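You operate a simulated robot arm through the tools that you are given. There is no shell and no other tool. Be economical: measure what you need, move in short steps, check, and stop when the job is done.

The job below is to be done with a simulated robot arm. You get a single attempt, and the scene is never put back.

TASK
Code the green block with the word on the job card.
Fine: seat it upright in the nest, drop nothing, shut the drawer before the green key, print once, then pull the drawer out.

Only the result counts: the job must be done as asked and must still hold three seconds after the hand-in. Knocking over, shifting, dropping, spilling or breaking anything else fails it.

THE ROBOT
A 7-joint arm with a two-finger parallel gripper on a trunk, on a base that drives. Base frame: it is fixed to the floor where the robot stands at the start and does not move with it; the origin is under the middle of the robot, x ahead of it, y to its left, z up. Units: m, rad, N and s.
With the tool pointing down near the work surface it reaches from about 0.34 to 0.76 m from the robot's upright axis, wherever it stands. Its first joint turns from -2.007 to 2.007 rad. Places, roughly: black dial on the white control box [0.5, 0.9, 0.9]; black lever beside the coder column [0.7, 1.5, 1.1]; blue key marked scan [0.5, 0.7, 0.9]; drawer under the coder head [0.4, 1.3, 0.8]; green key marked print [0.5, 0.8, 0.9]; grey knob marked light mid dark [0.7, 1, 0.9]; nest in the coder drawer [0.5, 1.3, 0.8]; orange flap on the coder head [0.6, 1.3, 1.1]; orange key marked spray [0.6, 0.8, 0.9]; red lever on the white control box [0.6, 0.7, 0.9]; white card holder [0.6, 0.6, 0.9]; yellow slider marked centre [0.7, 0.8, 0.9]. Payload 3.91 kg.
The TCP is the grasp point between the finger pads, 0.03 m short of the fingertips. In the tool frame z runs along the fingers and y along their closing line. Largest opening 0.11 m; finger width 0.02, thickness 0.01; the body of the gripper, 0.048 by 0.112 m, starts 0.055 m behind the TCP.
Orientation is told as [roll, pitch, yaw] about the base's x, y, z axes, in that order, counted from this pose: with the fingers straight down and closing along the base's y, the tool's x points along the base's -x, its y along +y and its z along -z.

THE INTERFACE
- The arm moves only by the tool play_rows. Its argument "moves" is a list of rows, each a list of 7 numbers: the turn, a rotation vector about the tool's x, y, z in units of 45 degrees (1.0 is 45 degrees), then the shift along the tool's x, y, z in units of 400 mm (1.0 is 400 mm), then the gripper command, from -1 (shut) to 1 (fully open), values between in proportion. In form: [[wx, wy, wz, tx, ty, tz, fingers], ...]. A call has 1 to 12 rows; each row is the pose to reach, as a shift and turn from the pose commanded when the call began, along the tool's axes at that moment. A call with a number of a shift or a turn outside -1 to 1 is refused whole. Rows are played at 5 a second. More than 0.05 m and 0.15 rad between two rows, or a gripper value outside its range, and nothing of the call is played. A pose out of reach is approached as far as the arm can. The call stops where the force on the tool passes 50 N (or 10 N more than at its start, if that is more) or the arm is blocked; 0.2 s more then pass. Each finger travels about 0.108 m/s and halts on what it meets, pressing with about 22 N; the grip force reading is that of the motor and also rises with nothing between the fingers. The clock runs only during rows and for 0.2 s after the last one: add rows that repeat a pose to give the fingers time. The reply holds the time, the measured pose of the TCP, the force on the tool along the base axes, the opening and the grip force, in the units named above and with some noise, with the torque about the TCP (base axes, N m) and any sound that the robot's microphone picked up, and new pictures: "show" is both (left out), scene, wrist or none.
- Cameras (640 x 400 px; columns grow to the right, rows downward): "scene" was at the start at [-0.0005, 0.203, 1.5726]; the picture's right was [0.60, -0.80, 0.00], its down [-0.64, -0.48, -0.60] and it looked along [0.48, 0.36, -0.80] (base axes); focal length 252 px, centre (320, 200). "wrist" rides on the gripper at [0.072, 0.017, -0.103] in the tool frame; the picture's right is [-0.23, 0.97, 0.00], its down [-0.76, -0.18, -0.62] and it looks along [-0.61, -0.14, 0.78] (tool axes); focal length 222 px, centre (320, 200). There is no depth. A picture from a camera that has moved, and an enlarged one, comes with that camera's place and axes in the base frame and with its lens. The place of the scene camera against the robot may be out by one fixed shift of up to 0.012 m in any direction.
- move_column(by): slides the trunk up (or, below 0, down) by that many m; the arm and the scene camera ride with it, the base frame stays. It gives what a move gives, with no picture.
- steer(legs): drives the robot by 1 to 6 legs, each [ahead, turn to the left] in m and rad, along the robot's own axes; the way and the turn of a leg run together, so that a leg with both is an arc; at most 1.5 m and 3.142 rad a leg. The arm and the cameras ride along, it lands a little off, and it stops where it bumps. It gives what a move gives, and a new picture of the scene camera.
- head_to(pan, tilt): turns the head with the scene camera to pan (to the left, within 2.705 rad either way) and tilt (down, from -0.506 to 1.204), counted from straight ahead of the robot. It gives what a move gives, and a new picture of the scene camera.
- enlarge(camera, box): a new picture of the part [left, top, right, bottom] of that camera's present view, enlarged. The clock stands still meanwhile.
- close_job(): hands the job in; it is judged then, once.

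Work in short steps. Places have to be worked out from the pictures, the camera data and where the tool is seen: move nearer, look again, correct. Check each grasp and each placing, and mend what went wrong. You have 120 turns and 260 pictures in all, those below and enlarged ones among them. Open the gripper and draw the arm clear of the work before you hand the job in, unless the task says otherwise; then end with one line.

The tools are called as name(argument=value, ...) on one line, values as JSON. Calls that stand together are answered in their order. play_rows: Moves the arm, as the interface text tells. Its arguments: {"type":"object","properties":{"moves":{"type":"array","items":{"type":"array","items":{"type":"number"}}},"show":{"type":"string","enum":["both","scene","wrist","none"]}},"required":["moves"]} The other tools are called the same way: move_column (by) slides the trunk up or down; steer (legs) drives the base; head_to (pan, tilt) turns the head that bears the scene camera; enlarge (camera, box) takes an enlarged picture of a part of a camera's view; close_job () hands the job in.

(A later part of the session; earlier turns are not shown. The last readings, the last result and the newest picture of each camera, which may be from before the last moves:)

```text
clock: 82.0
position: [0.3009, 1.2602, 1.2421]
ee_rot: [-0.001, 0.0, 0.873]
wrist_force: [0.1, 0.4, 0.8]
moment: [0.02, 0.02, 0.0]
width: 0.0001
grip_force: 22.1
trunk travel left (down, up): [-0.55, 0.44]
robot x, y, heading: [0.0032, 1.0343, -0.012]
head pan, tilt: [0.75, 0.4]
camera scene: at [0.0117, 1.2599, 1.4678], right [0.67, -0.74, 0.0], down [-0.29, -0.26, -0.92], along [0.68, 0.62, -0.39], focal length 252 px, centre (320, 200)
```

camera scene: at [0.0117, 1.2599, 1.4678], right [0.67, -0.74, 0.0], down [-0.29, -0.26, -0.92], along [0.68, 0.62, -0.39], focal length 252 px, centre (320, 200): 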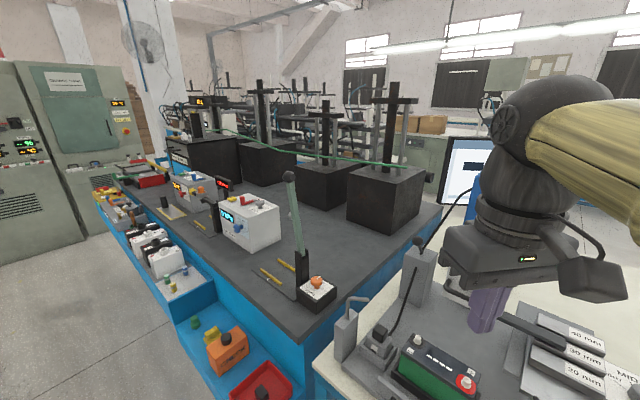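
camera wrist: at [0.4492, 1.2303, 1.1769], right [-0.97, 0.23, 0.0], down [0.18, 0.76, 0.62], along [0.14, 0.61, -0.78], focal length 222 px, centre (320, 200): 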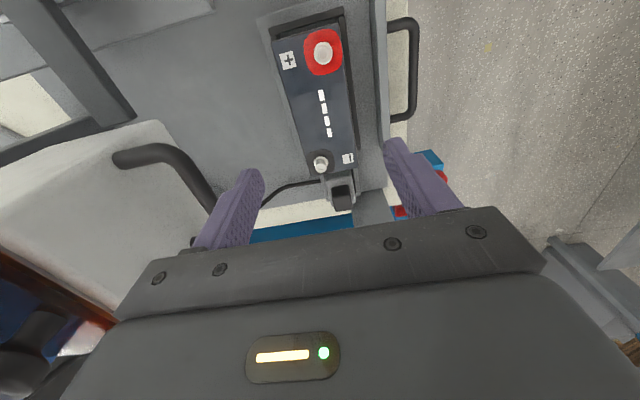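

Now at y≈1.03. I go above the drawer handle with yaw 90° to look at the bar.

play_rows(moves=[[0, 0, -0.15, -0.02, 0, 0.08, 0], [0, 0, -0.3, -0.05, 0.005, 0.17, 0], [0, 0, -0.45, -0.07, 0.01, 0.26, 0], [0, 0, -0.6, -0.1, 0.015, 0.35, 0], [0, 0, -0.75, -0.134, 0.015, 0.44, 0], [0, 0, -0.889, -0.134, 0.015, 0.5, 0]], show="wrist")

head_to(pan=0.4, tilt=1.0)

```text
clock: 83.4
position: [0.3312, 1.3059, 1.0434]
ee_rot: [-0.001, 0.0, 1.574]
wrist_force: [-0.6, -1.0, -0.2]
moment: [0.0, 0.01, -0.01]
width: 0.0548
grip_force: 0.0
trunk travel left (down, up): [-0.55, 0.44]
robot x, y, heading: [-0.0002, 1.0387, -0.013]
head pan, tilt: [0.75, 0.4]
camera wrist: at [0.3145, 1.2319, 1.1463], right [-0.97, 0.22, 0.0], down [0.18, 0.76, 0.62], along [0.14, 0.61, -0.78], focal length 222 px, centre (320, 200)
```

wrist: 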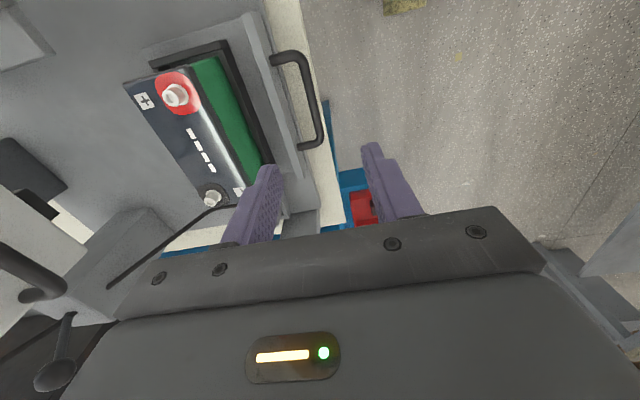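

```text
clock: 84.4
position: [0.3315, 1.3047, 1.0449]
ee_rot: [0.0, 0.0, 1.57]
wrist_force: [0.2, 0.1, 0.0]
moment: [-0.01, -0.01, -0.01]
width: 0.0551
grip_force: 0.0
trunk travel left (down, up): [-0.55, 0.44]
robot x, y, heading: [-0.0005, 1.035, -0.012]
head pan, tilt: [0.4, 1.0]
camera scene: at [0.0076, 1.2239, 1.4177], right [0.38, -0.93, 0.0], down [-0.78, -0.32, -0.54], along [0.5, 0.2, -0.84], focal length 252 px, centre (320, 200)
```

scene: 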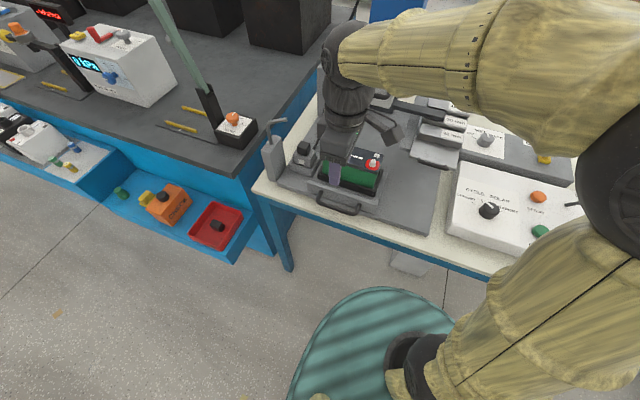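

enlarge(camera="wrist", box=[220, 20, 380, 180])

enlarge(camera="scene", box=[270, 130, 400, 230])

```text
2.50 times, centred on (300, 100) of wrist
camera zoom: at [0.314, 1.2319, 1.147], right [-0.97, 0.23, 0.0], down [0.18, 0.76, 0.62], along [0.14, 0.61, -0.78], focal length 555 px, centre (370, 450)
```

zoom: 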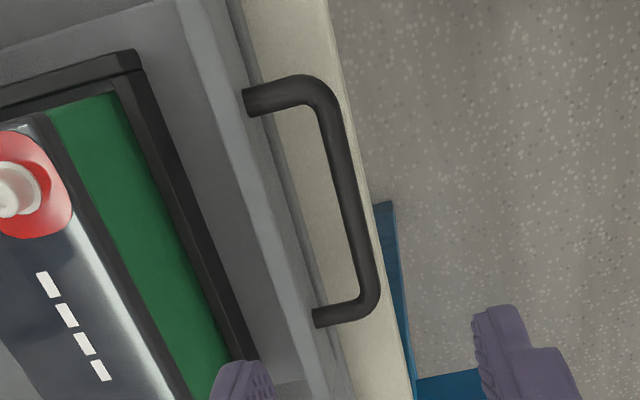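

```text
4.00 times, centred on (335, 180) of scene
camera zoom: at [0.0076, 1.2239, 1.4177], right [0.38, -0.93, 0.0], down [-0.78, -0.32, -0.54], along [0.5, 0.2, -0.84], focal length 1007 px, centre (260, 280)
```

zoom: 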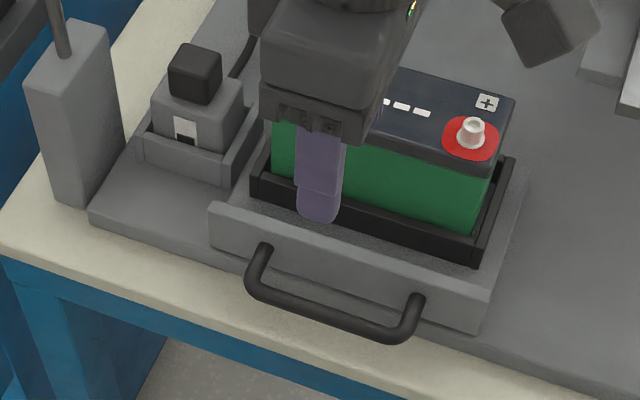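

Bar: centre ≈(0.346, 1.309, 0.827), plate face x≈0.372. I'll grip it tilted 45° (fingers pointing forward-down). First tilt in the air with the opening 0.03.

play_rows(moves=[[0.15, 0, 0, 0, 0.01, 0, -0.45], [0.3, 0, 0, 0, 0.02, 0, -0.45], [0.45, 0, 0, 0, 0.03, 0, -0.45], [0.6, 0, 0, 0, 0.04, 0, -0.45], [0.75, 0, 0, 0, 0.05, 0, -0.45], [0.9, 0, 0, 0, 0.06, 0, -0.45], [1, 0, 0, 0, 0.06, 0, -0.45]])

```text
clock: 86.0
position: [0.3049, 1.3056, 1.0436]
ee_rot: [-0.788, 0.0, 1.572]
wrist_force: [-0.2, 0.0, -0.2]
moment: [0.01, 0.0, 0.02]
width: 0.0305
grip_force: 0.1
trunk travel left (down, up): [-0.55, 0.44]
robot x, y, heading: [0.0006, 1.0362, -0.014]
head pan, tilt: [0.4, 1.0]
camera scene: at [0.0075, 1.2239, 1.4176], right [0.38, -0.93, 0.0], down [-0.78, -0.32, -0.54], along [0.5, 0.2, -0.84], focal length 252 px, centre (320, 200)
camera wrist: at [0.2208, 1.2322, 1.1032], right [-0.69, 0.23, -0.69], down [-0.32, 0.76, 0.57], along [0.65, 0.61, -0.45], focal length 222 px, centre (320, 200)
```

scene: 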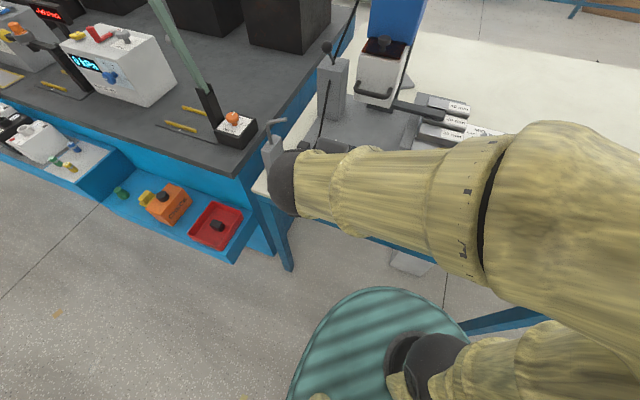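
wrist: 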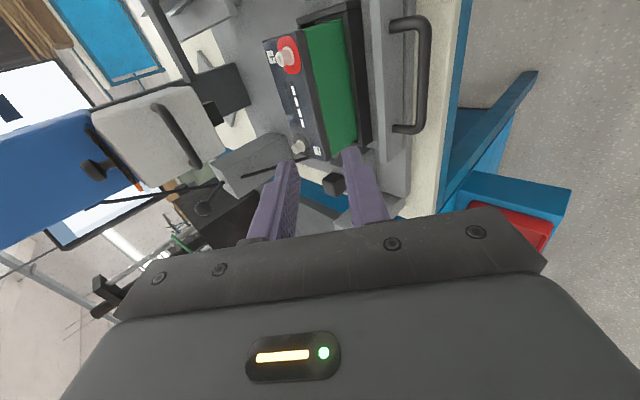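

The tilted pose is reachable. Move to a point 0.1 m back along the finger axis from the bar.

play_rows(moves=[[0, 0, 0, -0.004, 0.1, 0.05, -0.45], [0, 0, 0, -0.007, 0.2, 0.1, -0.45], [0, 0, 0, -0.007, 0.311, 0.148, -0.45], [0, 0, 0, -0.007, 0.311, 0.148, -0.45]], show="wrist")

enlarge(camera="wrist", box=[230, 60, 430, 220])

```text
clock: 87.0
position: [0.2611, 1.3052, 0.913]
ee_rot: [-0.787, 0.0, 1.572]
wrist_force: [0.5, -0.1, -0.3]
moment: [0.0, 0.02, -0.03]
width: 0.0304
grip_force: 0.0
trunk travel left (down, up): [-0.55, 0.44]
robot x, y, heading: [-0.003, 1.0337, -0.014]
head pan, tilt: [0.4, 1.0]
camera wrist: at [0.1751, 1.2332, 0.9737], right [-0.69, 0.23, -0.69], down [-0.32, 0.76, 0.57], along [0.65, 0.61, -0.45], focal length 222 px, centre (320, 200)
```

wrist: 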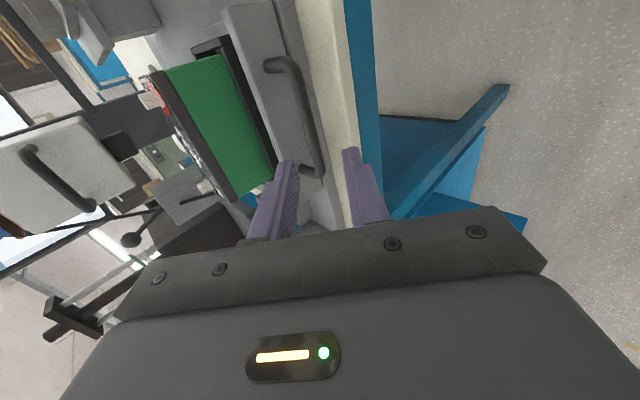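

```text
2.50 times, centred on (330, 140) of wrist
camera zoom: at [0.1751, 1.2332, 0.9737], right [-0.69, 0.23, -0.69], down [-0.32, 0.76, 0.57], along [0.65, 0.61, -0.45], focal length 555 px, centre (295, 350)
```

zoom: 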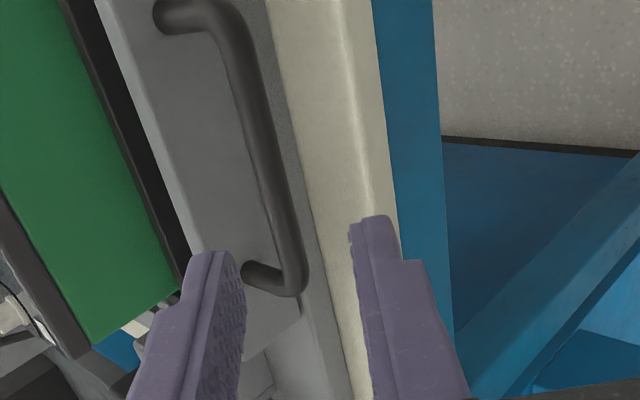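

Re-triangulating from the new view: bar at x≈0.342, z≈0.848. Correct sideways and advance half way, then check.

play_rows(moves=[[0, 0, 0, 0, -0.028, 0.03, -0.45], [0, 0, 0, 0, -0.028, 0.09, -0.45], [0, 0, 0, 0, -0.028, 0.12, -0.45], [0, 0, 0, 0, -0.028, 0.12, -0.45]], show="wrist")

enlarge(camera="wrist", box=[230, 60, 430, 220])

```text
clock: 88.0
position: [0.3005, 1.3066, 0.8856]
ee_rot: [-0.786, 0.0, 1.572]
wrist_force: [-0.1, 0.2, 0.2]
moment: [0.0, 0.0, -0.01]
width: 0.0303
grip_force: 0.0
trunk travel left (down, up): [-0.55, 0.44]
robot x, y, heading: [-0.0004, 1.0369, -0.016]
head pan, tilt: [0.4, 1.0]
camera wrist: at [0.2154, 1.2342, 0.9477], right [-0.69, 0.23, -0.69], down [-0.32, 0.76, 0.57], along [0.65, 0.61, -0.45], focal length 222 px, centre (320, 200)
```

wrist: 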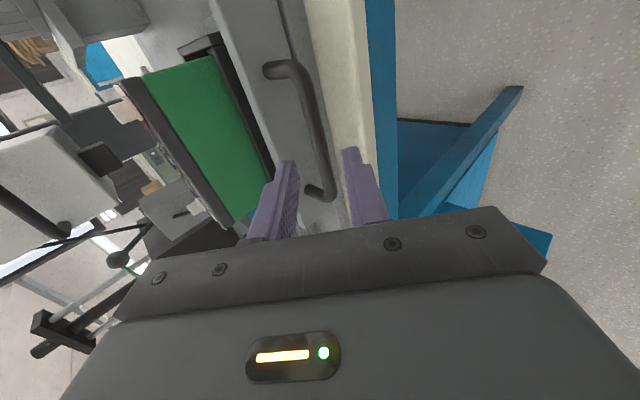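

```text
2.50 times, centred on (330, 140) of wrist
camera zoom: at [0.2154, 1.2342, 0.9477], right [-0.69, 0.23, -0.69], down [-0.32, 0.76, 0.57], along [0.65, 0.61, -0.45], focal length 555 px, centre (295, 350)
```

zoom: 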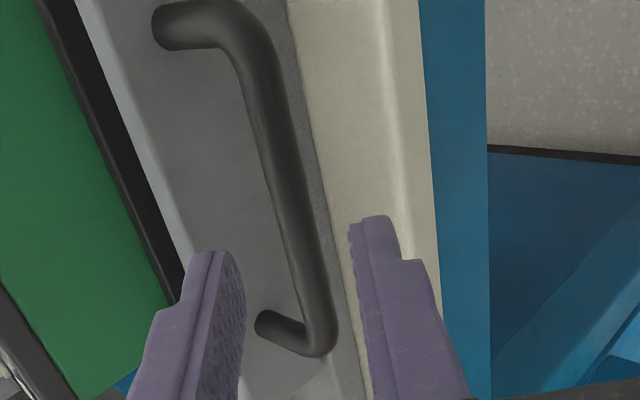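

Bar is centred between the fingertips (within 2 mm). Advance 33 mm and close on the bar.

play_rows(moves=[[0, 0, 0, 0, -0.008, 0.03, -0.45], [0, 0, 0, 0, -0.008, 0.06, -0.45], [0, 0, 0, 0, -0.008, 0.083, -0.45], [0, 0, 0, 0, -0.008, 0.083, -0.45], [0, 0, 0, 0, -0.008, 0.083, -0.9], [0, 0, 0, 0, -0.008, 0.083, -0.9]])

enlarge(camera="wrist", box=[230, 60, 430, 220])

```text
clock: 89.4
position: [0.3266, 1.3076, 0.865]
ee_rot: [-0.782, 0.003, 1.573]
wrist_force: [-2.3, -1.5, -19.9]
moment: [-0.25, 0.41, 0.17]
width: 0.0116
grip_force: 45.1
trunk travel left (down, up): [-0.55, 0.44]
robot x, y, heading: [0.0052, 1.0351, -0.018]
head pan, tilt: [0.4, 1.0]
camera scene: at [0.0084, 1.2246, 1.4172], right [0.38, -0.93, 0.0], down [-0.78, -0.32, -0.54], along [0.5, 0.2, -0.84], focal length 252 px, centre (320, 200)
camera wrist: at [0.2421, 1.2346, 0.9262], right [-0.69, 0.22, -0.69], down [-0.31, 0.76, 0.57], along [0.65, 0.61, -0.46], focal length 222 px, centre (320, 200)
```

scene: 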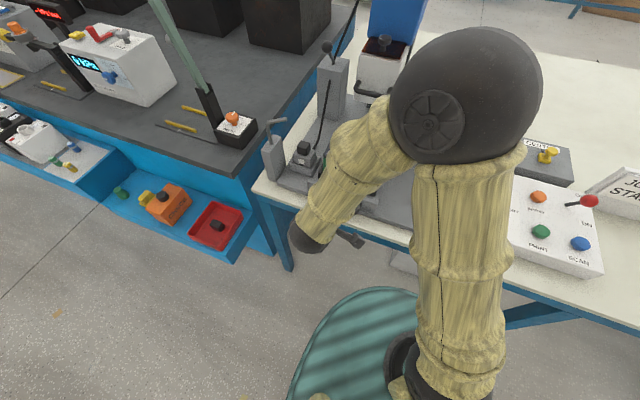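
wrist: 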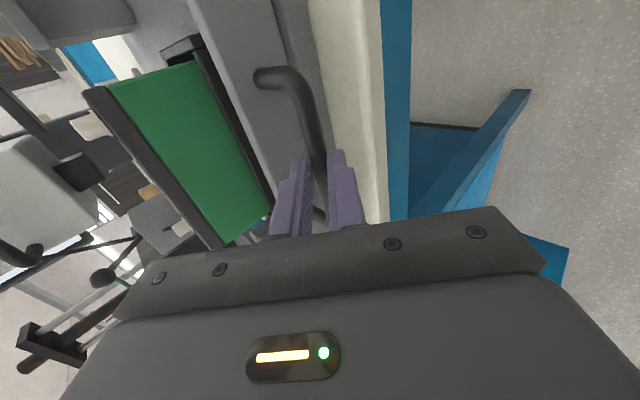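

```text
2.50 times, centred on (330, 140) of wrist
camera zoom: at [0.2421, 1.2346, 0.9262], right [-0.69, 0.22, -0.69], down [-0.31, 0.76, 0.57], along [0.65, 0.61, -0.46], focal length 555 px, centre (295, 350)
```

zoom: 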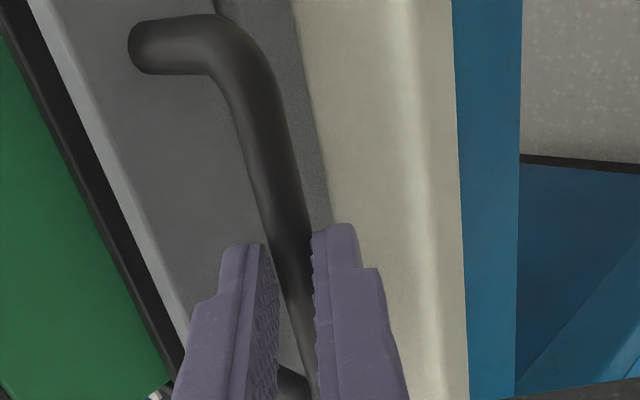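

Bar gripped (0.0116). I push the drawer in slowly, 8 cm first, with a 1.5 mm downward relief.

play_rows(moves=[[0, 0, 0, 0, 0.0027, 0.0027, -0.9], [0, 0, 0, 0, -0.015, 0.02, -0.9], [0, 0, 0, 0, -0.033, 0.038, -0.9], [0, 0, 0, 0, -0.05, 0.055, -0.9], [0, 0, 0, 0, -0.068, 0.073, -0.9], [0, 0, 0, 0, -0.085, 0.09, -0.9], [0, 0, 0, 0, -0.103, 0.108, -0.9], [0, 0, 0, 0, -0.12, 0.125, -0.9], [0, 0, 0, 0, -0.139, 0.144, -0.9]])

```text
clock: 91.4
position: [0.4071, 1.3072, 0.865]
ee_rot: [-0.788, 0.001, 1.571]
wrist_force: [0.4, -7.5, 1.1]
moment: [0.05, 0.02, 0.61]
width: 0.0117
grip_force: 45.0
trunk travel left (down, up): [-0.55, 0.44]
robot x, y, heading: [-0.003, 1.0368, -0.02]
head pan, tilt: [0.4, 1.0]
camera scene: at [0.0074, 1.2228, 1.4178], right [0.38, -0.93, 0.0], down [-0.78, -0.32, -0.54], along [0.5, 0.2, -0.84], focal length 252 px, centre (320, 200)
camera wrist: at [0.323, 1.2342, 0.9254], right [-0.69, 0.23, -0.69], down [-0.32, 0.76, 0.57], along [0.65, 0.61, -0.45], focal length 222 px, centre (320, 200)
```

scene: 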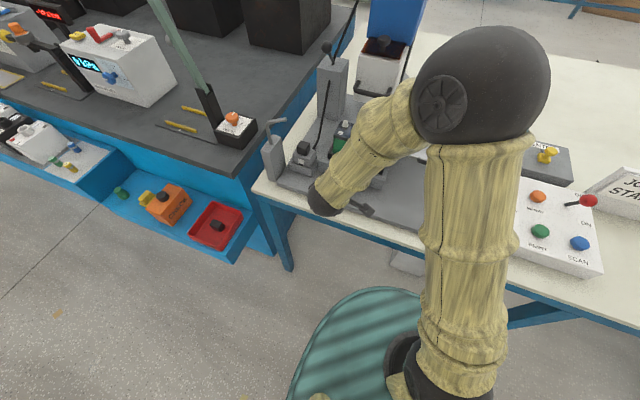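
wrist: 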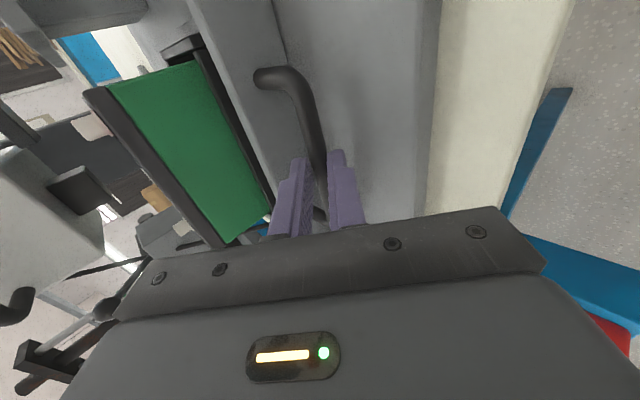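

Smooth. Push another 5 cm.

play_rows(moves=[[0, 0, 0, 0, -0.018, 0.018, -0.9], [0, 0, 0, 0, -0.035, 0.035, -0.9], [0, 0, 0, 0, -0.053, 0.053, -0.9], [0, 0, 0, 0, -0.071, 0.071, -0.9], [0, 0, 0, 0, -0.088, 0.088, -0.9]], show="wrist")

enlarge(camera="wrist", box=[0, 0, 320, 240])

```text
clock: 92.6
position: [0.457, 1.3073, 0.8645]
ee_rot: [-0.787, -0.001, 1.571]
wrist_force: [0.7, -7.2, 6.5]
moment: [0.09, -0.07, 0.63]
width: 0.0118
grip_force: 44.7
trunk travel left (down, up): [-0.55, 0.44]
robot x, y, heading: [-0.0009, 1.0404, -0.016]
head pan, tilt: [0.4, 1.0]
camera wrist: at [0.3723, 1.2342, 0.9252], right [-0.69, 0.23, -0.69], down [-0.32, 0.76, 0.57], along [0.65, 0.61, -0.45], focal length 222 px, centre (320, 200)
```

wrist: 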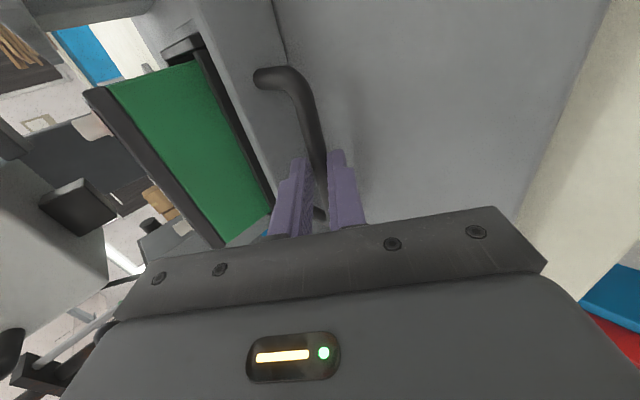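

```text
1.67 times, centred on (160, 120) of wrist
camera zoom: at [0.3723, 1.2342, 0.9252], right [-0.69, 0.23, -0.69], down [-0.32, 0.76, 0.57], along [0.65, 0.61, -0.45], focal length 370 px, centre (587, 333)
```

zoom: 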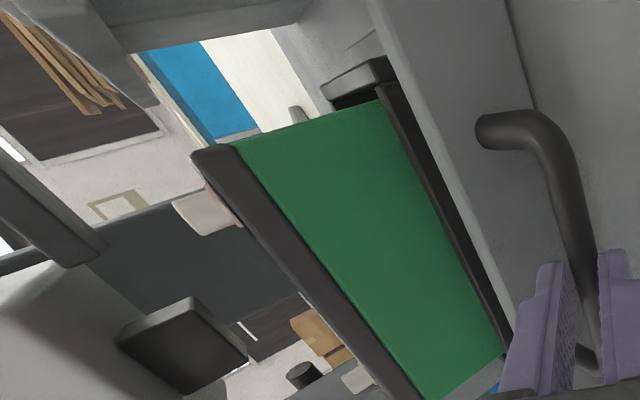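

The nozzle stays clearly above the block. Continue pushing until the stop.

play_rows(moves=[[0, 0, 0, 0, -0.018, 0.018, -0.9], [0, 0, 0, 0, -0.035, 0.035, -0.9], [0, 0, 0, 0, -0.053, 0.053, -0.9], [0, 0, 0, 0, -0.062, 0.062, -0.9]], show="wrist")

```text
clock: 93.6
position: [0.4925, 1.3075, 0.8651]
ee_rot: [-0.787, 0.0, 1.571]
wrist_force: [0.5, -6.3, 5.0]
moment: [-0.69, -0.1, -0.1]
width: 0.0117
grip_force: 45.4
trunk travel left (down, up): [-0.55, 0.44]
robot x, y, heading: [-0.0031, 1.0405, -0.013]
head pan, tilt: [0.4, 1.0]
camera wrist: at [0.4078, 1.2342, 0.9254], right [-0.69, 0.23, -0.69], down [-0.32, 0.76, 0.57], along [0.65, 0.61, -0.45], focal length 222 px, centre (320, 200)
```

wrist: 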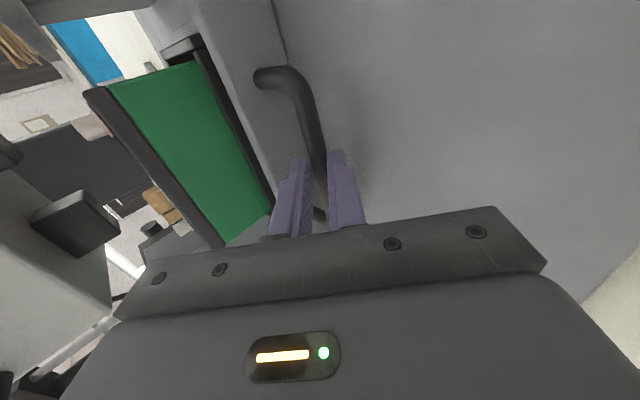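

Moved 0.166 so far, still free. Continue.

play_rows(moves=[[0, 0, 0, 0, -0.014, 0.014, -0.9], [0, 0, 0, 0, -0.027, 0.027, -0.9], [0, 0, 0, 0, -0.04, 0.04, -0.9], [0, 0, 0, 0, -0.053, 0.053, -0.9]], show="wrist")

```text
clock: 94.2
position: [0.4953, 1.3078, 0.8635]
ee_rot: [-0.774, 0.001, 1.58]
wrist_force: [-23.8, -11.7, 18.9]
moment: [-0.26, 0.11, -0.16]
width: 0.0116
grip_force: 44.8
trunk travel left (down, up): [-0.55, 0.44]
robot x, y, heading: [-0.0027, 1.0389, -0.017]
head pan, tilt: [0.4, 1.0]
stopped in row 3: the force on the tool passed its limit at 70 N (the readings are from after the stop); the commanded pose is now the measured one
camera wrist: at [0.4122, 1.2346, 0.9251], right [-0.7, 0.22, -0.68], down [-0.31, 0.76, 0.57], along [0.64, 0.61, -0.46], focal length 222 px, centre (320, 200)
```

wrist: 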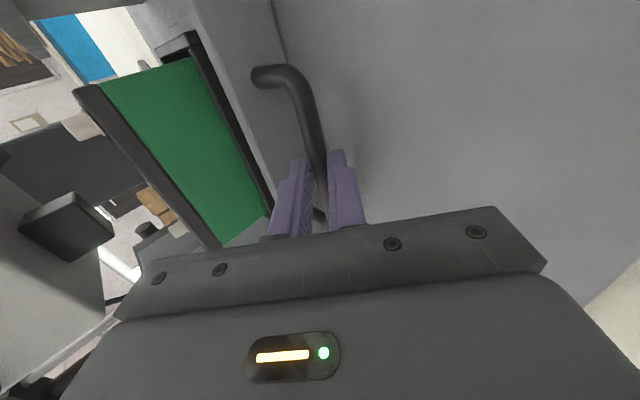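

Hard stop at total travel ≈0.169 m: drawer shut. Open slightly and withdraw along the finger axis.

play_rows(moves=[[0, 0, 0, 0, 0, 0, -0.5], [0, 0, 0, 0, 0, 0, -0.5], [0, 0, 0, 0, 0, -0.03, -0.5], [0, 0, 0, 0, 0, -0.1, -0.5], [0, 0, 0, 0, 0, -0.2, -0.5], [0, 0, 0, 0, 0, -0.3, -0.5]])

enlarge(camera="wrist", box=[100, 0, 420, 220])

```text
clock: 95.6
position: [0.4135, 1.307, 0.9466]
ee_rot: [-0.768, 0.002, 1.579]
wrist_force: [-0.1, 0.6, 0.8]
moment: [0.0, 0.0, -0.02]
width: 0.0276
grip_force: 0.0
trunk travel left (down, up): [-0.55, 0.44]
robot x, y, heading: [0.0002, 1.0378, -0.009]
head pan, tilt: [0.4, 1.0]
camera scene: at [0.0069, 1.2237, 1.4176], right [0.38, -0.93, 0.0], down [-0.78, -0.32, -0.54], along [0.5, 0.2, -0.84], focal length 252 px, centre (320, 200)
camera wrist: at [0.3301, 1.234, 1.0087], right [-0.7, 0.22, -0.68], down [-0.31, 0.76, 0.57], along [0.64, 0.61, -0.46], focal length 222 px, centre (320, 200)
```

scene: 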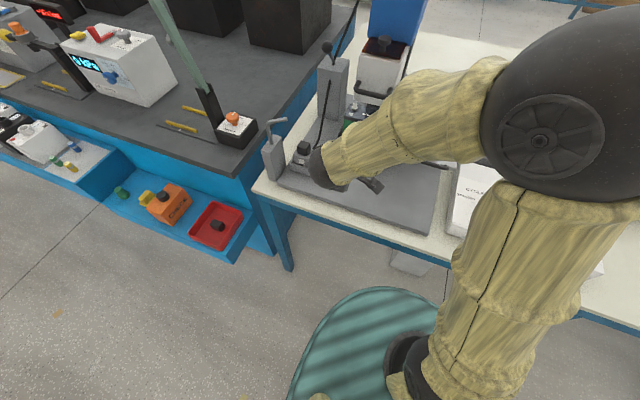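
wrist: 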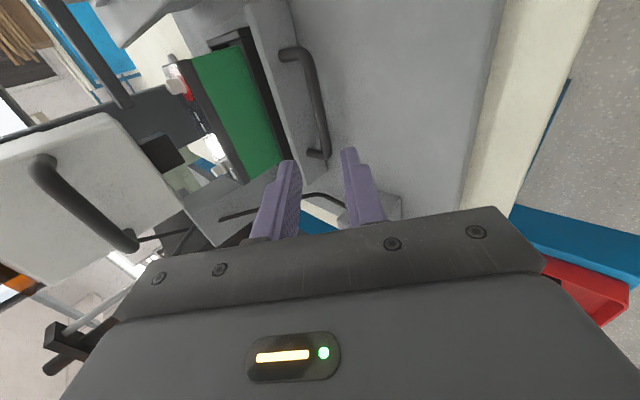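

```text
1.82 times, centred on (260, 110) of wrist
camera zoom: at [0.3301, 1.234, 1.0087], right [-0.7, 0.22, -0.68], down [-0.31, 0.76, 0.57], along [0.64, 0.61, -0.46], focal length 404 px, centre (429, 364)
```

zoom: 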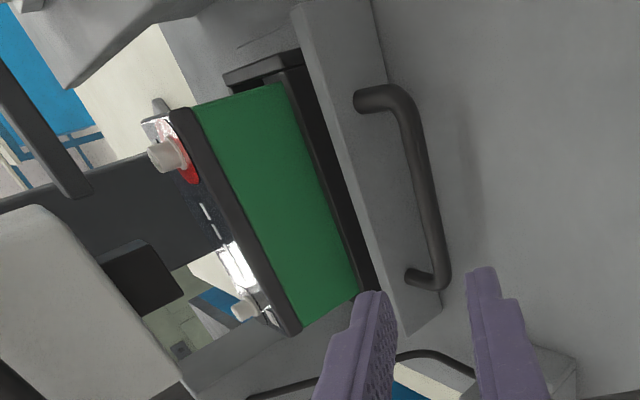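

Drawer is shut, with the block clear beneath the nozzle. I back off, rise and straighten the tool, then head for the green key.

play_rows(moves=[[0, 0, 0, 0, -0.01, -0.1, -1], [0, 0, 0, 0, -0.04, -0.18, -1], [0, 0, 0, 0, -0.08, -0.26, -1], [-0.15, 0, 0, 0, -0.107, -0.32, -1], [-0.33, 0, 0, 0, -0.107, -0.32, -1], [-0.5, 0, 0, 0, -0.107, -0.32, -1], [-0.67, 0, 0, 0, -0.107, -0.32, -1], [-0.84, 0, 0, 0, -0.107, -0.32, -1], [-0.98, 0, 0, 0, -0.107, -0.32, -1]], show="none")

```text
clock: 97.6
position: [0.3562, 1.3072, 1.0669]
ee_rot: [0.004, 0.003, 1.58]
wrist_force: [0.3, -0.6, -0.8]
moment: [-0.04, -0.01, -0.01]
width: 0.0
grip_force: 21.9
trunk travel left (down, up): [-0.55, 0.44]
robot x, y, heading: [0.0019, 1.037, -0.013]
head pan, tilt: [0.4, 1.0]
```

Move toward the panel, turning back.

play_rows(moves=[[0, 0, 0.12, 0.09, -0.03, 0, -1], [0, 0, 0.24, 0.18, -0.06, 0, -1], [0, 0, 0.36, 0.28, -0.09, 0, -1], [0, 0, 0.48, 0.38, -0.12, 0, -1], [0, 0, 0.6, 0.48, -0.15, 0, -1], [0, 0, 0.72, 0.58, -0.18, 0, -1], [0, 0, 0.84, 0.68, -0.2, 0, -1], [0, 0, 0.96, 0.78, -0.21, 0, -1], [0, 0, 1, 0.88, -0.21, 0, -1], [0, 0, 1, 0.98, -0.21, 0, -1]], show="none")

head_to(pan=0.0, tilt=0.85)

```text
clock: 99.8
position: [0.4461, 0.9155, 1.0701]
ee_rot: [0.001, 0.001, 0.793]
wrist_force: [-0.3, 0.6, 0.2]
moment: [-0.03, 0.02, 0.04]
width: 0.0
grip_force: 21.9
trunk travel left (down, up): [-0.55, 0.44]
robot x, y, heading: [0.0018, 1.0374, -0.008]
head pan, tilt: [0.4, 1.0]
```

```text
clock: 100.7
position: [0.4461, 0.9152, 1.0698]
ee_rot: [0.001, 0.001, 0.794]
wrist_force: [0.1, 0.2, -0.5]
moment: [0.02, 0.03, 0.03]
width: 0.0
grip_force: 21.8
trunk travel left (down, up): [-0.55, 0.44]
robot x, y, heading: [0.0016, 1.04, -0.014]
head pan, tilt: [0.0, 0.85]
camera scene: at [0.0211, 1.1965, 1.4287], right [-0.01, -1.0, 0.0], down [-0.75, 0.01, -0.66], along [0.66, -0.01, -0.75], focal length 252 px, centre (320, 200)
```

scene: 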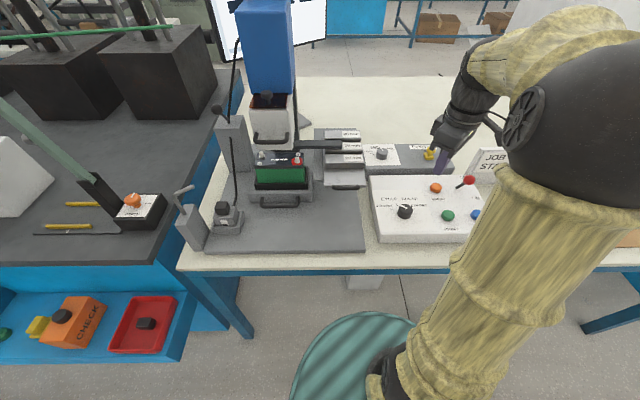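

Look closely at the coder and panel before printing.

enlarge(camera="scene", box=[190, 60, 370, 230])

enlarge(camera="scene", box=[360, 130, 500, 250])

enlarge(camera="scene", box=[200, 0, 340, 60])

```text
2.35 times, centred on (280, 145) of scene
camera zoom: at [0.0211, 1.1965, 1.4287], right [-0.01, -1.0, 0.0], down [-0.75, 0.01, -0.66], along [0.66, -0.01, -0.75], focal length 592 px, centre (414, 329)
```

zoom: 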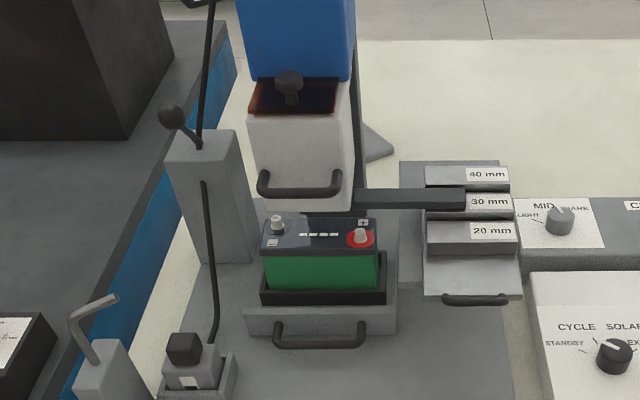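

```text
3.33 times, centred on (430, 190) of scene
camera zoom: at [0.0211, 1.1965, 1.4287], right [-0.01, -1.0, 0.0], down [-0.75, 0.01, -0.66], along [0.66, -0.01, -0.75], focal length 839 px, centre (-47, 233)
```

zoom: 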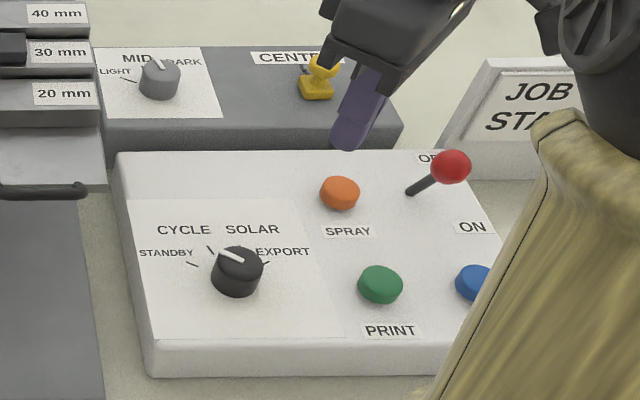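

```text
4.57 times, centred on (270, 30) of scene
camera zoom: at [0.0211, 1.1965, 1.4287], right [-0.01, -1.0, 0.0], down [-0.75, 0.01, -0.66], along [0.66, -0.01, -0.75], focal length 1151 px, centre (549, 977)
```

zoom: 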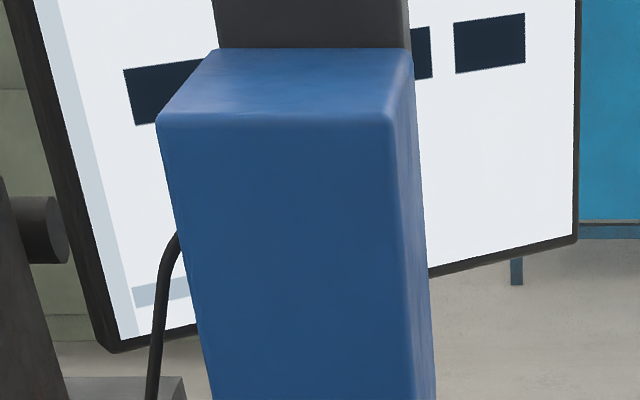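

All settings check out: lever ON, dial STANDBY, drawer shut. Move above the green key (0.459, 0.822) with closed fingers.

play_rows(moves=[[0, 0, 0.17, 0.03, -0.03, 0.04, -1], [0, 0, 0.34, 0.06, -0.06, 0.08, -1], [0, 0, 0.51, 0.09, -0.1, 0.13, -1], [0, 0, 0.68, 0.12, -0.14, 0.18, -1], [0, 0, 0.85, 0.144, -0.187, 0.24, -1], [0, 0, 1, 0.144, -0.187, 0.28, -1]], show="wrist")

enlarge(camera="wrist", box=[200, 20, 440, 220])

```text
clock: 102.1
position: [0.4584, 0.8233, 0.9568]
ee_rot: [-0.003, 0.0, 0.008]
wrist_force: [1.2, -0.1, 0.2]
moment: [0.0, 0.0, -0.02]
width: 0.0
grip_force: 21.5
trunk travel left (down, up): [-0.55, 0.44]
robot x, y, heading: [-0.0039, 1.0397, -0.012]
head pan, tilt: [0.0, 0.85]
camera wrist: at [0.3856, 0.8399, 1.0598], right [0.22, 0.98, 0.0], down [0.76, -0.17, 0.62], along [0.61, -0.14, -0.78], focal length 222 px, centre (320, 200)
```

wrist: 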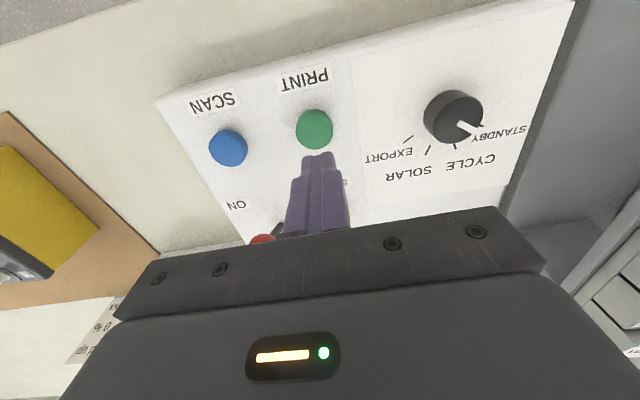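

```text
2.00 times, centred on (320, 120) of wrist
camera zoom: at [0.3856, 0.8399, 1.0598], right [0.22, 0.98, 0.0], down [0.76, -0.17, 0.62], along [0.61, -0.14, -0.78], focal length 444 px, centre (320, 360)
```

zoom: 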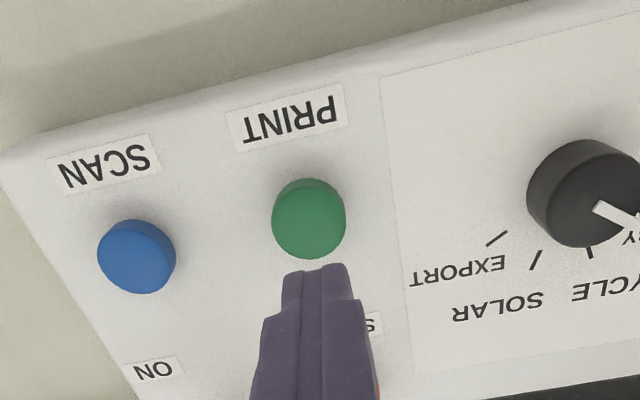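

Key top centre ≈(0.461, 0.818, ~0.86). Position over it and lower to just above.

play_rows(moves=[[0, 0, 0, -0.007, -0.013, 0.05, -1], [0, 0, 0, -0.007, -0.013, 0.1, -1], [0, 0, 0, -0.007, -0.013, 0.14, -1]], show="wrist")

enlarge(camera="wrist", box=[200, 60, 440, 220])

enlarge(camera="scene", box=[400, 150, 500, 240])

```text
clock: 102.9
position: [0.4599, 0.8166, 0.9018]
ee_rot: [-0.001, 0.0, 0.01]
wrist_force: [-0.2, 0.1, 0.2]
moment: [0.02, 0.02, -0.02]
width: 0.0
grip_force: 22.2
trunk travel left (down, up): [-0.55, 0.44]
robot x, y, heading: [0.0052, 1.0403, -0.011]
head pan, tilt: [0.0, 0.85]
camera wrist: at [0.3881, 0.834, 1.0042], right [0.22, 0.98, 0.0], down [0.76, -0.17, 0.62], along [0.61, -0.14, -0.78], focal length 222 px, centre (320, 200)
```

wrist: 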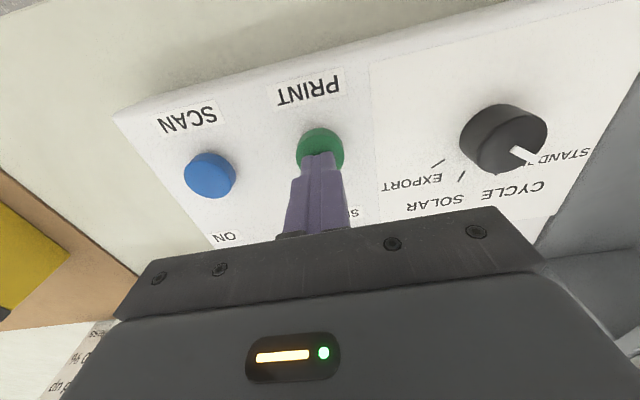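

```text
2.50 times, centred on (320, 140) of wrist
camera zoom: at [0.3881, 0.834, 1.0042], right [0.22, 0.98, 0.0], down [0.76, -0.17, 0.62], along [0.61, -0.14, -0.78], focal length 555 px, centre (320, 350)
```

zoom: 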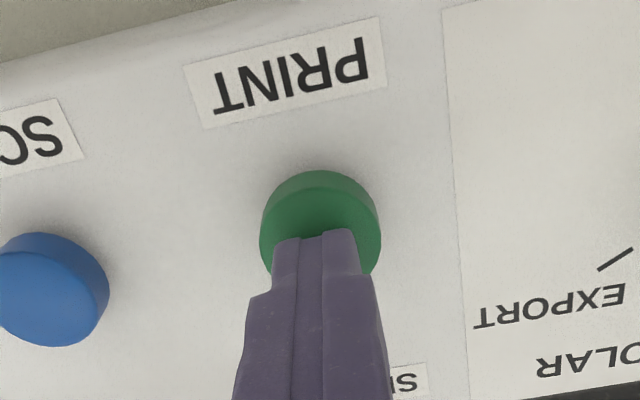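

```text
4.44 times, centred on (450, 195) of scene
camera zoom: at [0.0211, 1.1964, 1.4288], right [-0.01, -1.0, 0.0], down [-0.75, 0.01, -0.66], along [0.66, -0.01, -0.75], focal length 1119 px, centre (-258, 222)
```

zoom: 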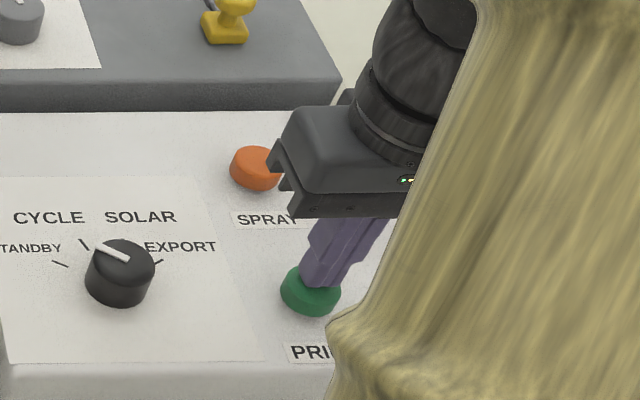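

Fingers are right above the key. Press down in small steps.

play_rows(moves=[[0, 0, 0, 0, 0, 0.01, -1], [0, 0, 0, 0, 0, 0.02, -1], [0, 0, 0, 0, 0, 0.03, -1], [0, 0, 0, 0, 0, 0.036, -1]], show="none")

```text
clock: 103.9
position: [0.4599, 0.8181, 0.8912]
ee_rot: [-0.006, -0.008, 0.007]
wrist_force: [1.8, -1.4, 42.1]
moment: [-0.07, 0.02, -0.12]
width: 0.0
grip_force: 22.3
trunk travel left (down, up): [-0.55, 0.44]
robot x, y, heading: [-0.0014, 1.0366, -0.017]
head pan, tilt: [0.0, 0.85]
heard: click
```

A click was heard at the press. Release upward and look.

play_rows(moves=[[0, 0, 0, 0, 0, -0.06, -1], [0, 0, 0, 0, 0, -0.16, -1], [0, 0, 0, 0, 0, -0.26, -1], [0, 0, 0, 0, 0, -0.36, -1], [0, 0, 0, 0, 0, -0.4, -1]], show="scene")

head_to(pan=0.35, tilt=0.6)

enlarge(camera="scene", box=[230, 40, 430, 240])

```text
clock: 105.1
position: [0.4615, 0.8177, 1.0456]
ee_rot: [-0.002, 0.001, 0.009]
wrist_force: [-0.1, 0.2, 0.1]
moment: [0.0, 0.03, 0.0]
width: 0.0003
grip_force: 21.9
trunk travel left (down, up): [-0.55, 0.44]
robot x, y, heading: [-0.0014, 1.0359, -0.015]
head pan, tilt: [0.0, 0.85]
camera scene: at [0.0209, 1.1965, 1.4287], right [-0.01, -1.0, 0.0], down [-0.75, 0.01, -0.66], along [0.66, -0.01, -0.75], focal length 252 px, centre (320, 200)
```

scene: 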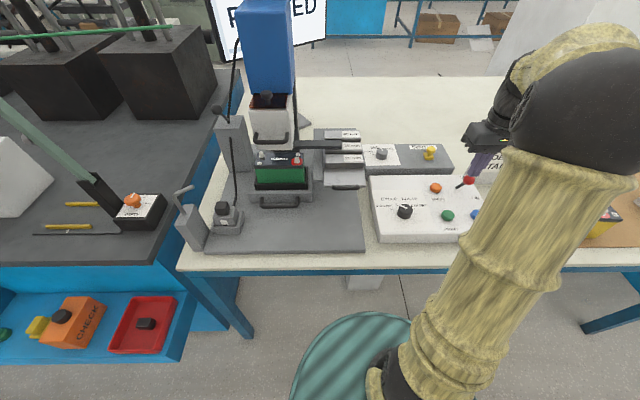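

```text
clock: 105.9
position: [0.4609, 0.8184, 1.0453]
ee_rot: [-0.002, 0.001, 0.008]
wrist_force: [0.1, 0.7, 0.0]
moment: [0.01, 0.0, 0.0]
width: 0.0
grip_force: 21.7
trunk travel left (down, up): [-0.55, 0.44]
robot x, y, heading: [-0.002, 1.0393, -0.012]
head pan, tilt: [0.351, 0.6]
camera scene: at [0.0263, 1.2266, 1.4496], right [0.33, -0.94, 0.0], down [-0.53, -0.19, -0.82], along [0.78, 0.27, -0.57], focal length 252 px, centre (320, 200)
```

scene: 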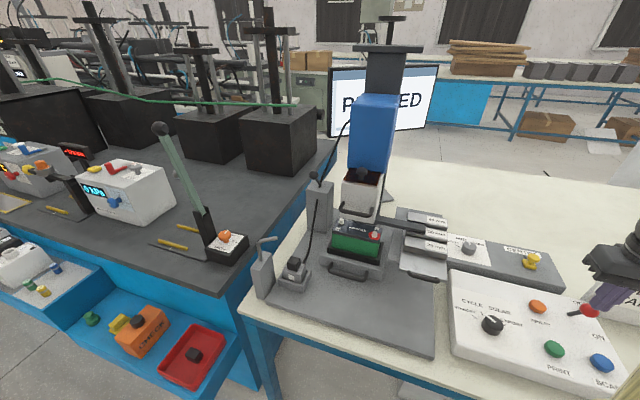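

```text
2.00 times, centred on (330, 140) of scene
camera zoom: at [0.0263, 1.2266, 1.4496], right [0.33, -0.94, 0.0], down [-0.53, -0.19, -0.82], along [0.78, 0.27, -0.57], focal length 504 px, centre (300, 320)
```

zoom: 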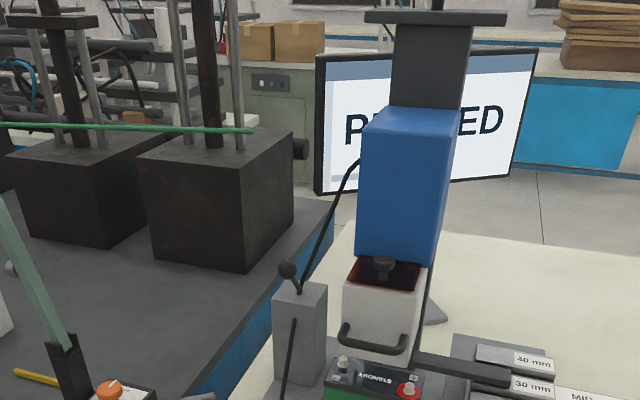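

The screen shows PRINTED. Now return to the drawer handle, reversing my path.

play_rows(moves=[[0, 0, -0.13, 0.02, 0.09, -0.03, -1], [0, 0, -0.26, 0.04, 0.18, -0.05, -1], [0, 0, -0.39, 0.06, 0.27, -0.05, -1], [0, 0, -0.52, 0.09, 0.36, -0.05, -1], [0, 0, -0.65, 0.12, 0.45, -0.05, -1], [0, 0, -0.78, 0.14, 0.54, -0.05, -1], [0, 0, -0.91, 0.16, 0.63, -0.05, -1], [0, 0, -1, 0.18, 0.72, -0.05, -1]], show="none")

```text
clock: 107.7
position: [0.3865, 1.1058, 1.0659]
ee_rot: [-0.002, 0.002, 0.795]
wrist_force: [0.5, 0.6, 0.2]
moment: [-0.04, -0.02, 0.01]
width: 0.0
grip_force: 21.9
trunk travel left (down, up): [-0.55, 0.44]
robot x, y, heading: [-0.0006, 1.0383, -0.012]
head pan, tilt: [0.351, 0.6]
```

play_rows(moves=[[0, 0, -0.17, -0.05, 0.07, 0, -1], [0, 0, -0.34, -0.1, 0.14, 0, -1], [0, 0, -0.51, -0.15, 0.21, 0, -0.5], [0, 0, -0.68, -0.21, 0.28, 0, -0.5], [0, 0, -0.85, -0.26, 0.34, 0, -0.5], [0, 0, -0.988, -0.306, 0.405, 0, -0.5]], show="none")

```text
clock: 109.1
position: [0.357, 1.3071, 1.0656]
ee_rot: [0.0, 0.001, 1.569]
wrist_force: [-0.2, 0.4, -0.5]
moment: [-0.01, 0.0, 0.01]
width: 0.0273
grip_force: 0.1
trunk travel left (down, up): [-0.55, 0.44]
robot x, y, heading: [0.0036, 1.0341, -0.016]
head pan, tilt: [0.351, 0.6]
```

Tilt 45° and then move to the approach point (0.4125, 1.307, 0.947).

play_rows(moves=[[0.17, 0, 0, 0, 0, 0, -0.5], [0.34, 0, 0, 0, 0, 0, -0.5], [0.51, 0, 0, 0, 0, 0, -0.5], [0.68, 0, 0, 0, 0, 0, -0.5], [0.85, 0, 0, 0, 0, 0, -0.5], [1, 0, 0, 0, 0, 0, -0.5]], show="none")

play_rows(moves=[[0, 0, 0, 0, 0.05, 0.08, -0.5], [0, 0, 0, 0, 0.1, 0.17, -0.5], [0, 0, 0, 0, 0.1115, 0.26, -0.5], [0, 0, 0, 0, 0.1115, 0.308, -0.5], [0, 0, 0, 0, 0.1115, 0.308, -0.5]], show="wrist")

enlarge(camera="wrist", box=[100, 0, 420, 220])

```text
clock: 110.5
position: [0.3568, 1.3068, 1.0656]
ee_rot: [-0.785, 0.001, 1.571]
wrist_force: [0.3, 0.9, -0.1]
moment: [0.01, 0.0, 0.04]
width: 0.0276
grip_force: 0.1
trunk travel left (down, up): [-0.55, 0.44]
robot x, y, heading: [0.0002, 1.0371, -0.01]
head pan, tilt: [0.351, 0.6]
```

```text
clock: 111.7
position: [0.4125, 1.3069, 0.9464]
ee_rot: [-0.786, 0.004, 1.57]
wrist_force: [0.2, 0.3, 0.2]
moment: [0.01, 0.0, -0.01]
width: 0.0274
grip_force: 0.0
trunk travel left (down, up): [-0.55, 0.44]
robot x, y, heading: [0.0006, 1.0357, -0.012]
head pan, tilt: [0.351, 0.6]
camera wrist: at [0.3277, 1.2345, 1.0071], right [-0.69, 0.23, -0.69], down [-0.31, 0.76, 0.57], along [0.65, 0.61, -0.45], focal length 222 px, centre (320, 200)
```

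wrist: 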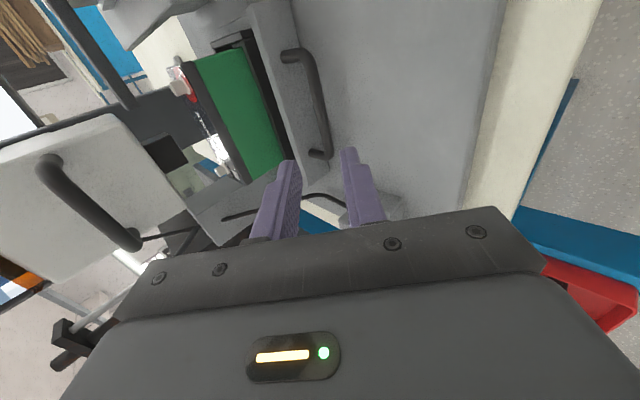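

```text
1.82 times, centred on (260, 110) of wrist
camera zoom: at [0.3277, 1.2345, 1.0071], right [-0.69, 0.23, -0.69], down [-0.31, 0.76, 0.57], along [0.65, 0.61, -0.45], focal length 404 px, centre (429, 364)
```

zoom: 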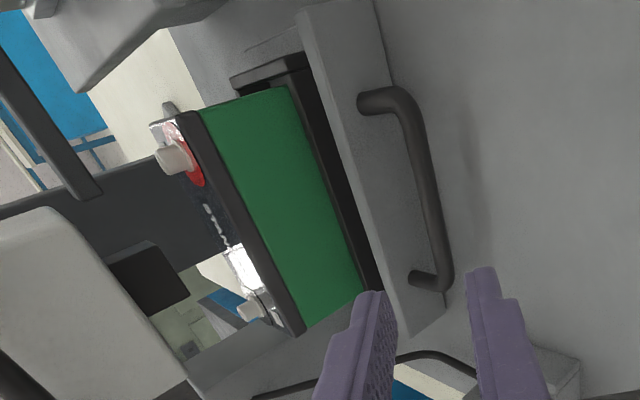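

The view matches the withdrawal view; advance along the finger axis and close on the bar.

play_rows(moves=[[0, 0, 0, 0, 0, 0.08, -0.5], [0, 0, 0, 0, 0, 0.16, -0.5], [0, 0, 0, 0, 0, 0.22, -0.5], [0, 0, 0, 0, 0, 0.26, -0.5], [0, 0, 0, 0, 0, 0.288, -0.5], [0, 0, 0, 0, 0, 0.288, -0.5], [0, 0, 0, 0, 0, 0.288, -0.9], [0, 0, 0, 0, 0, 0.288, -0.9]], show="wrist")

```text
clock: 113.5
position: [0.494, 1.3062, 0.8641]
ee_rot: [-0.784, 0.002, 1.57]
wrist_force: [-2.1, -0.4, -2.9]
moment: [-0.19, 0.1, 0.39]
width: 0.0114
grip_force: 44.9
trunk travel left (down, up): [-0.55, 0.44]
robot x, y, heading: [0.0005, 1.0388, -0.016]
head pan, tilt: [0.351, 0.6]
camera wrist: at [0.4095, 1.2341, 0.9251], right [-0.69, 0.23, -0.69], down [-0.31, 0.76, 0.57], along [0.65, 0.61, -0.46], focal length 222 px, centre (320, 200)
```

wrist: 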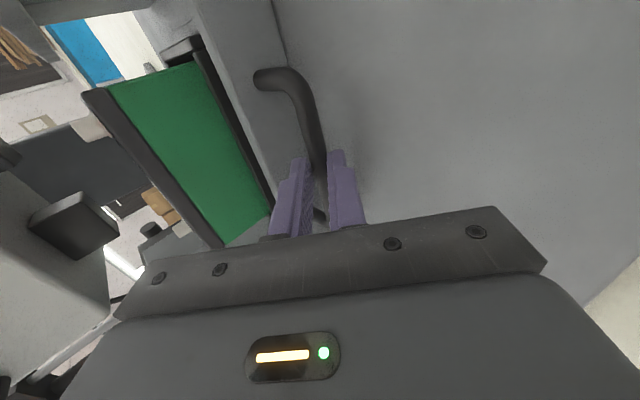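

Gripped. Pull out slowly, 0.15 m.

play_rows(moves=[[0, 0, 0, 0, 0.012, -0.012, -0.9], [0, 0, 0, 0, 0.034, -0.034, -0.9], [0, 0, 0, 0, 0.057, -0.057, -0.9], [0, 0, 0, 0, 0.08, -0.08, -0.9], [0, 0, 0, 0, 0.103, -0.103, -0.9], [0, 0, 0, 0, 0.126, -0.126, -0.9], [0, 0, 0, 0, 0.149, -0.149, -0.9], [0, 0, 0, 0, 0.172, -0.172, -0.9], [0, 0, 0, 0, 0.195, -0.195, -0.9], [0, 0, 0, 0, 0.218, -0.218, -0.9], [0, 0, 0, 0, 0.241, -0.241, -0.9], [0, 0, 0, 0, 0.264, -0.264, -0.9]], show="wrist")

```text
clock: 116.1
position: [0.3441, 1.3066, 0.8626]
ee_rot: [-0.78, 0.004, 1.57]
wrist_force: [-0.8, -0.2, -31.5]
moment: [-0.9, 0.48, -0.4]
width: 0.0115
grip_force: 45.3
trunk travel left (down, up): [-0.55, 0.44]
robot x, y, heading: [0.0011, 1.0375, -0.015]
head pan, tilt: [0.351, 0.6]
camera wrist: at [0.2592, 1.2344, 0.9255], right [-0.69, 0.23, -0.69], down [-0.31, 0.76, 0.57], along [0.65, 0.6, -0.46], focal length 222 px, centre (320, 200)
```

wrist: 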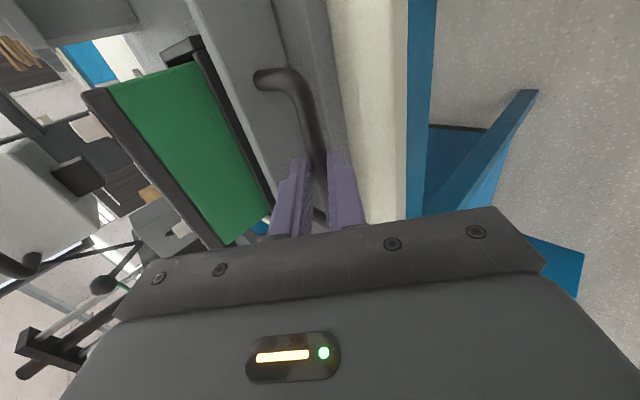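

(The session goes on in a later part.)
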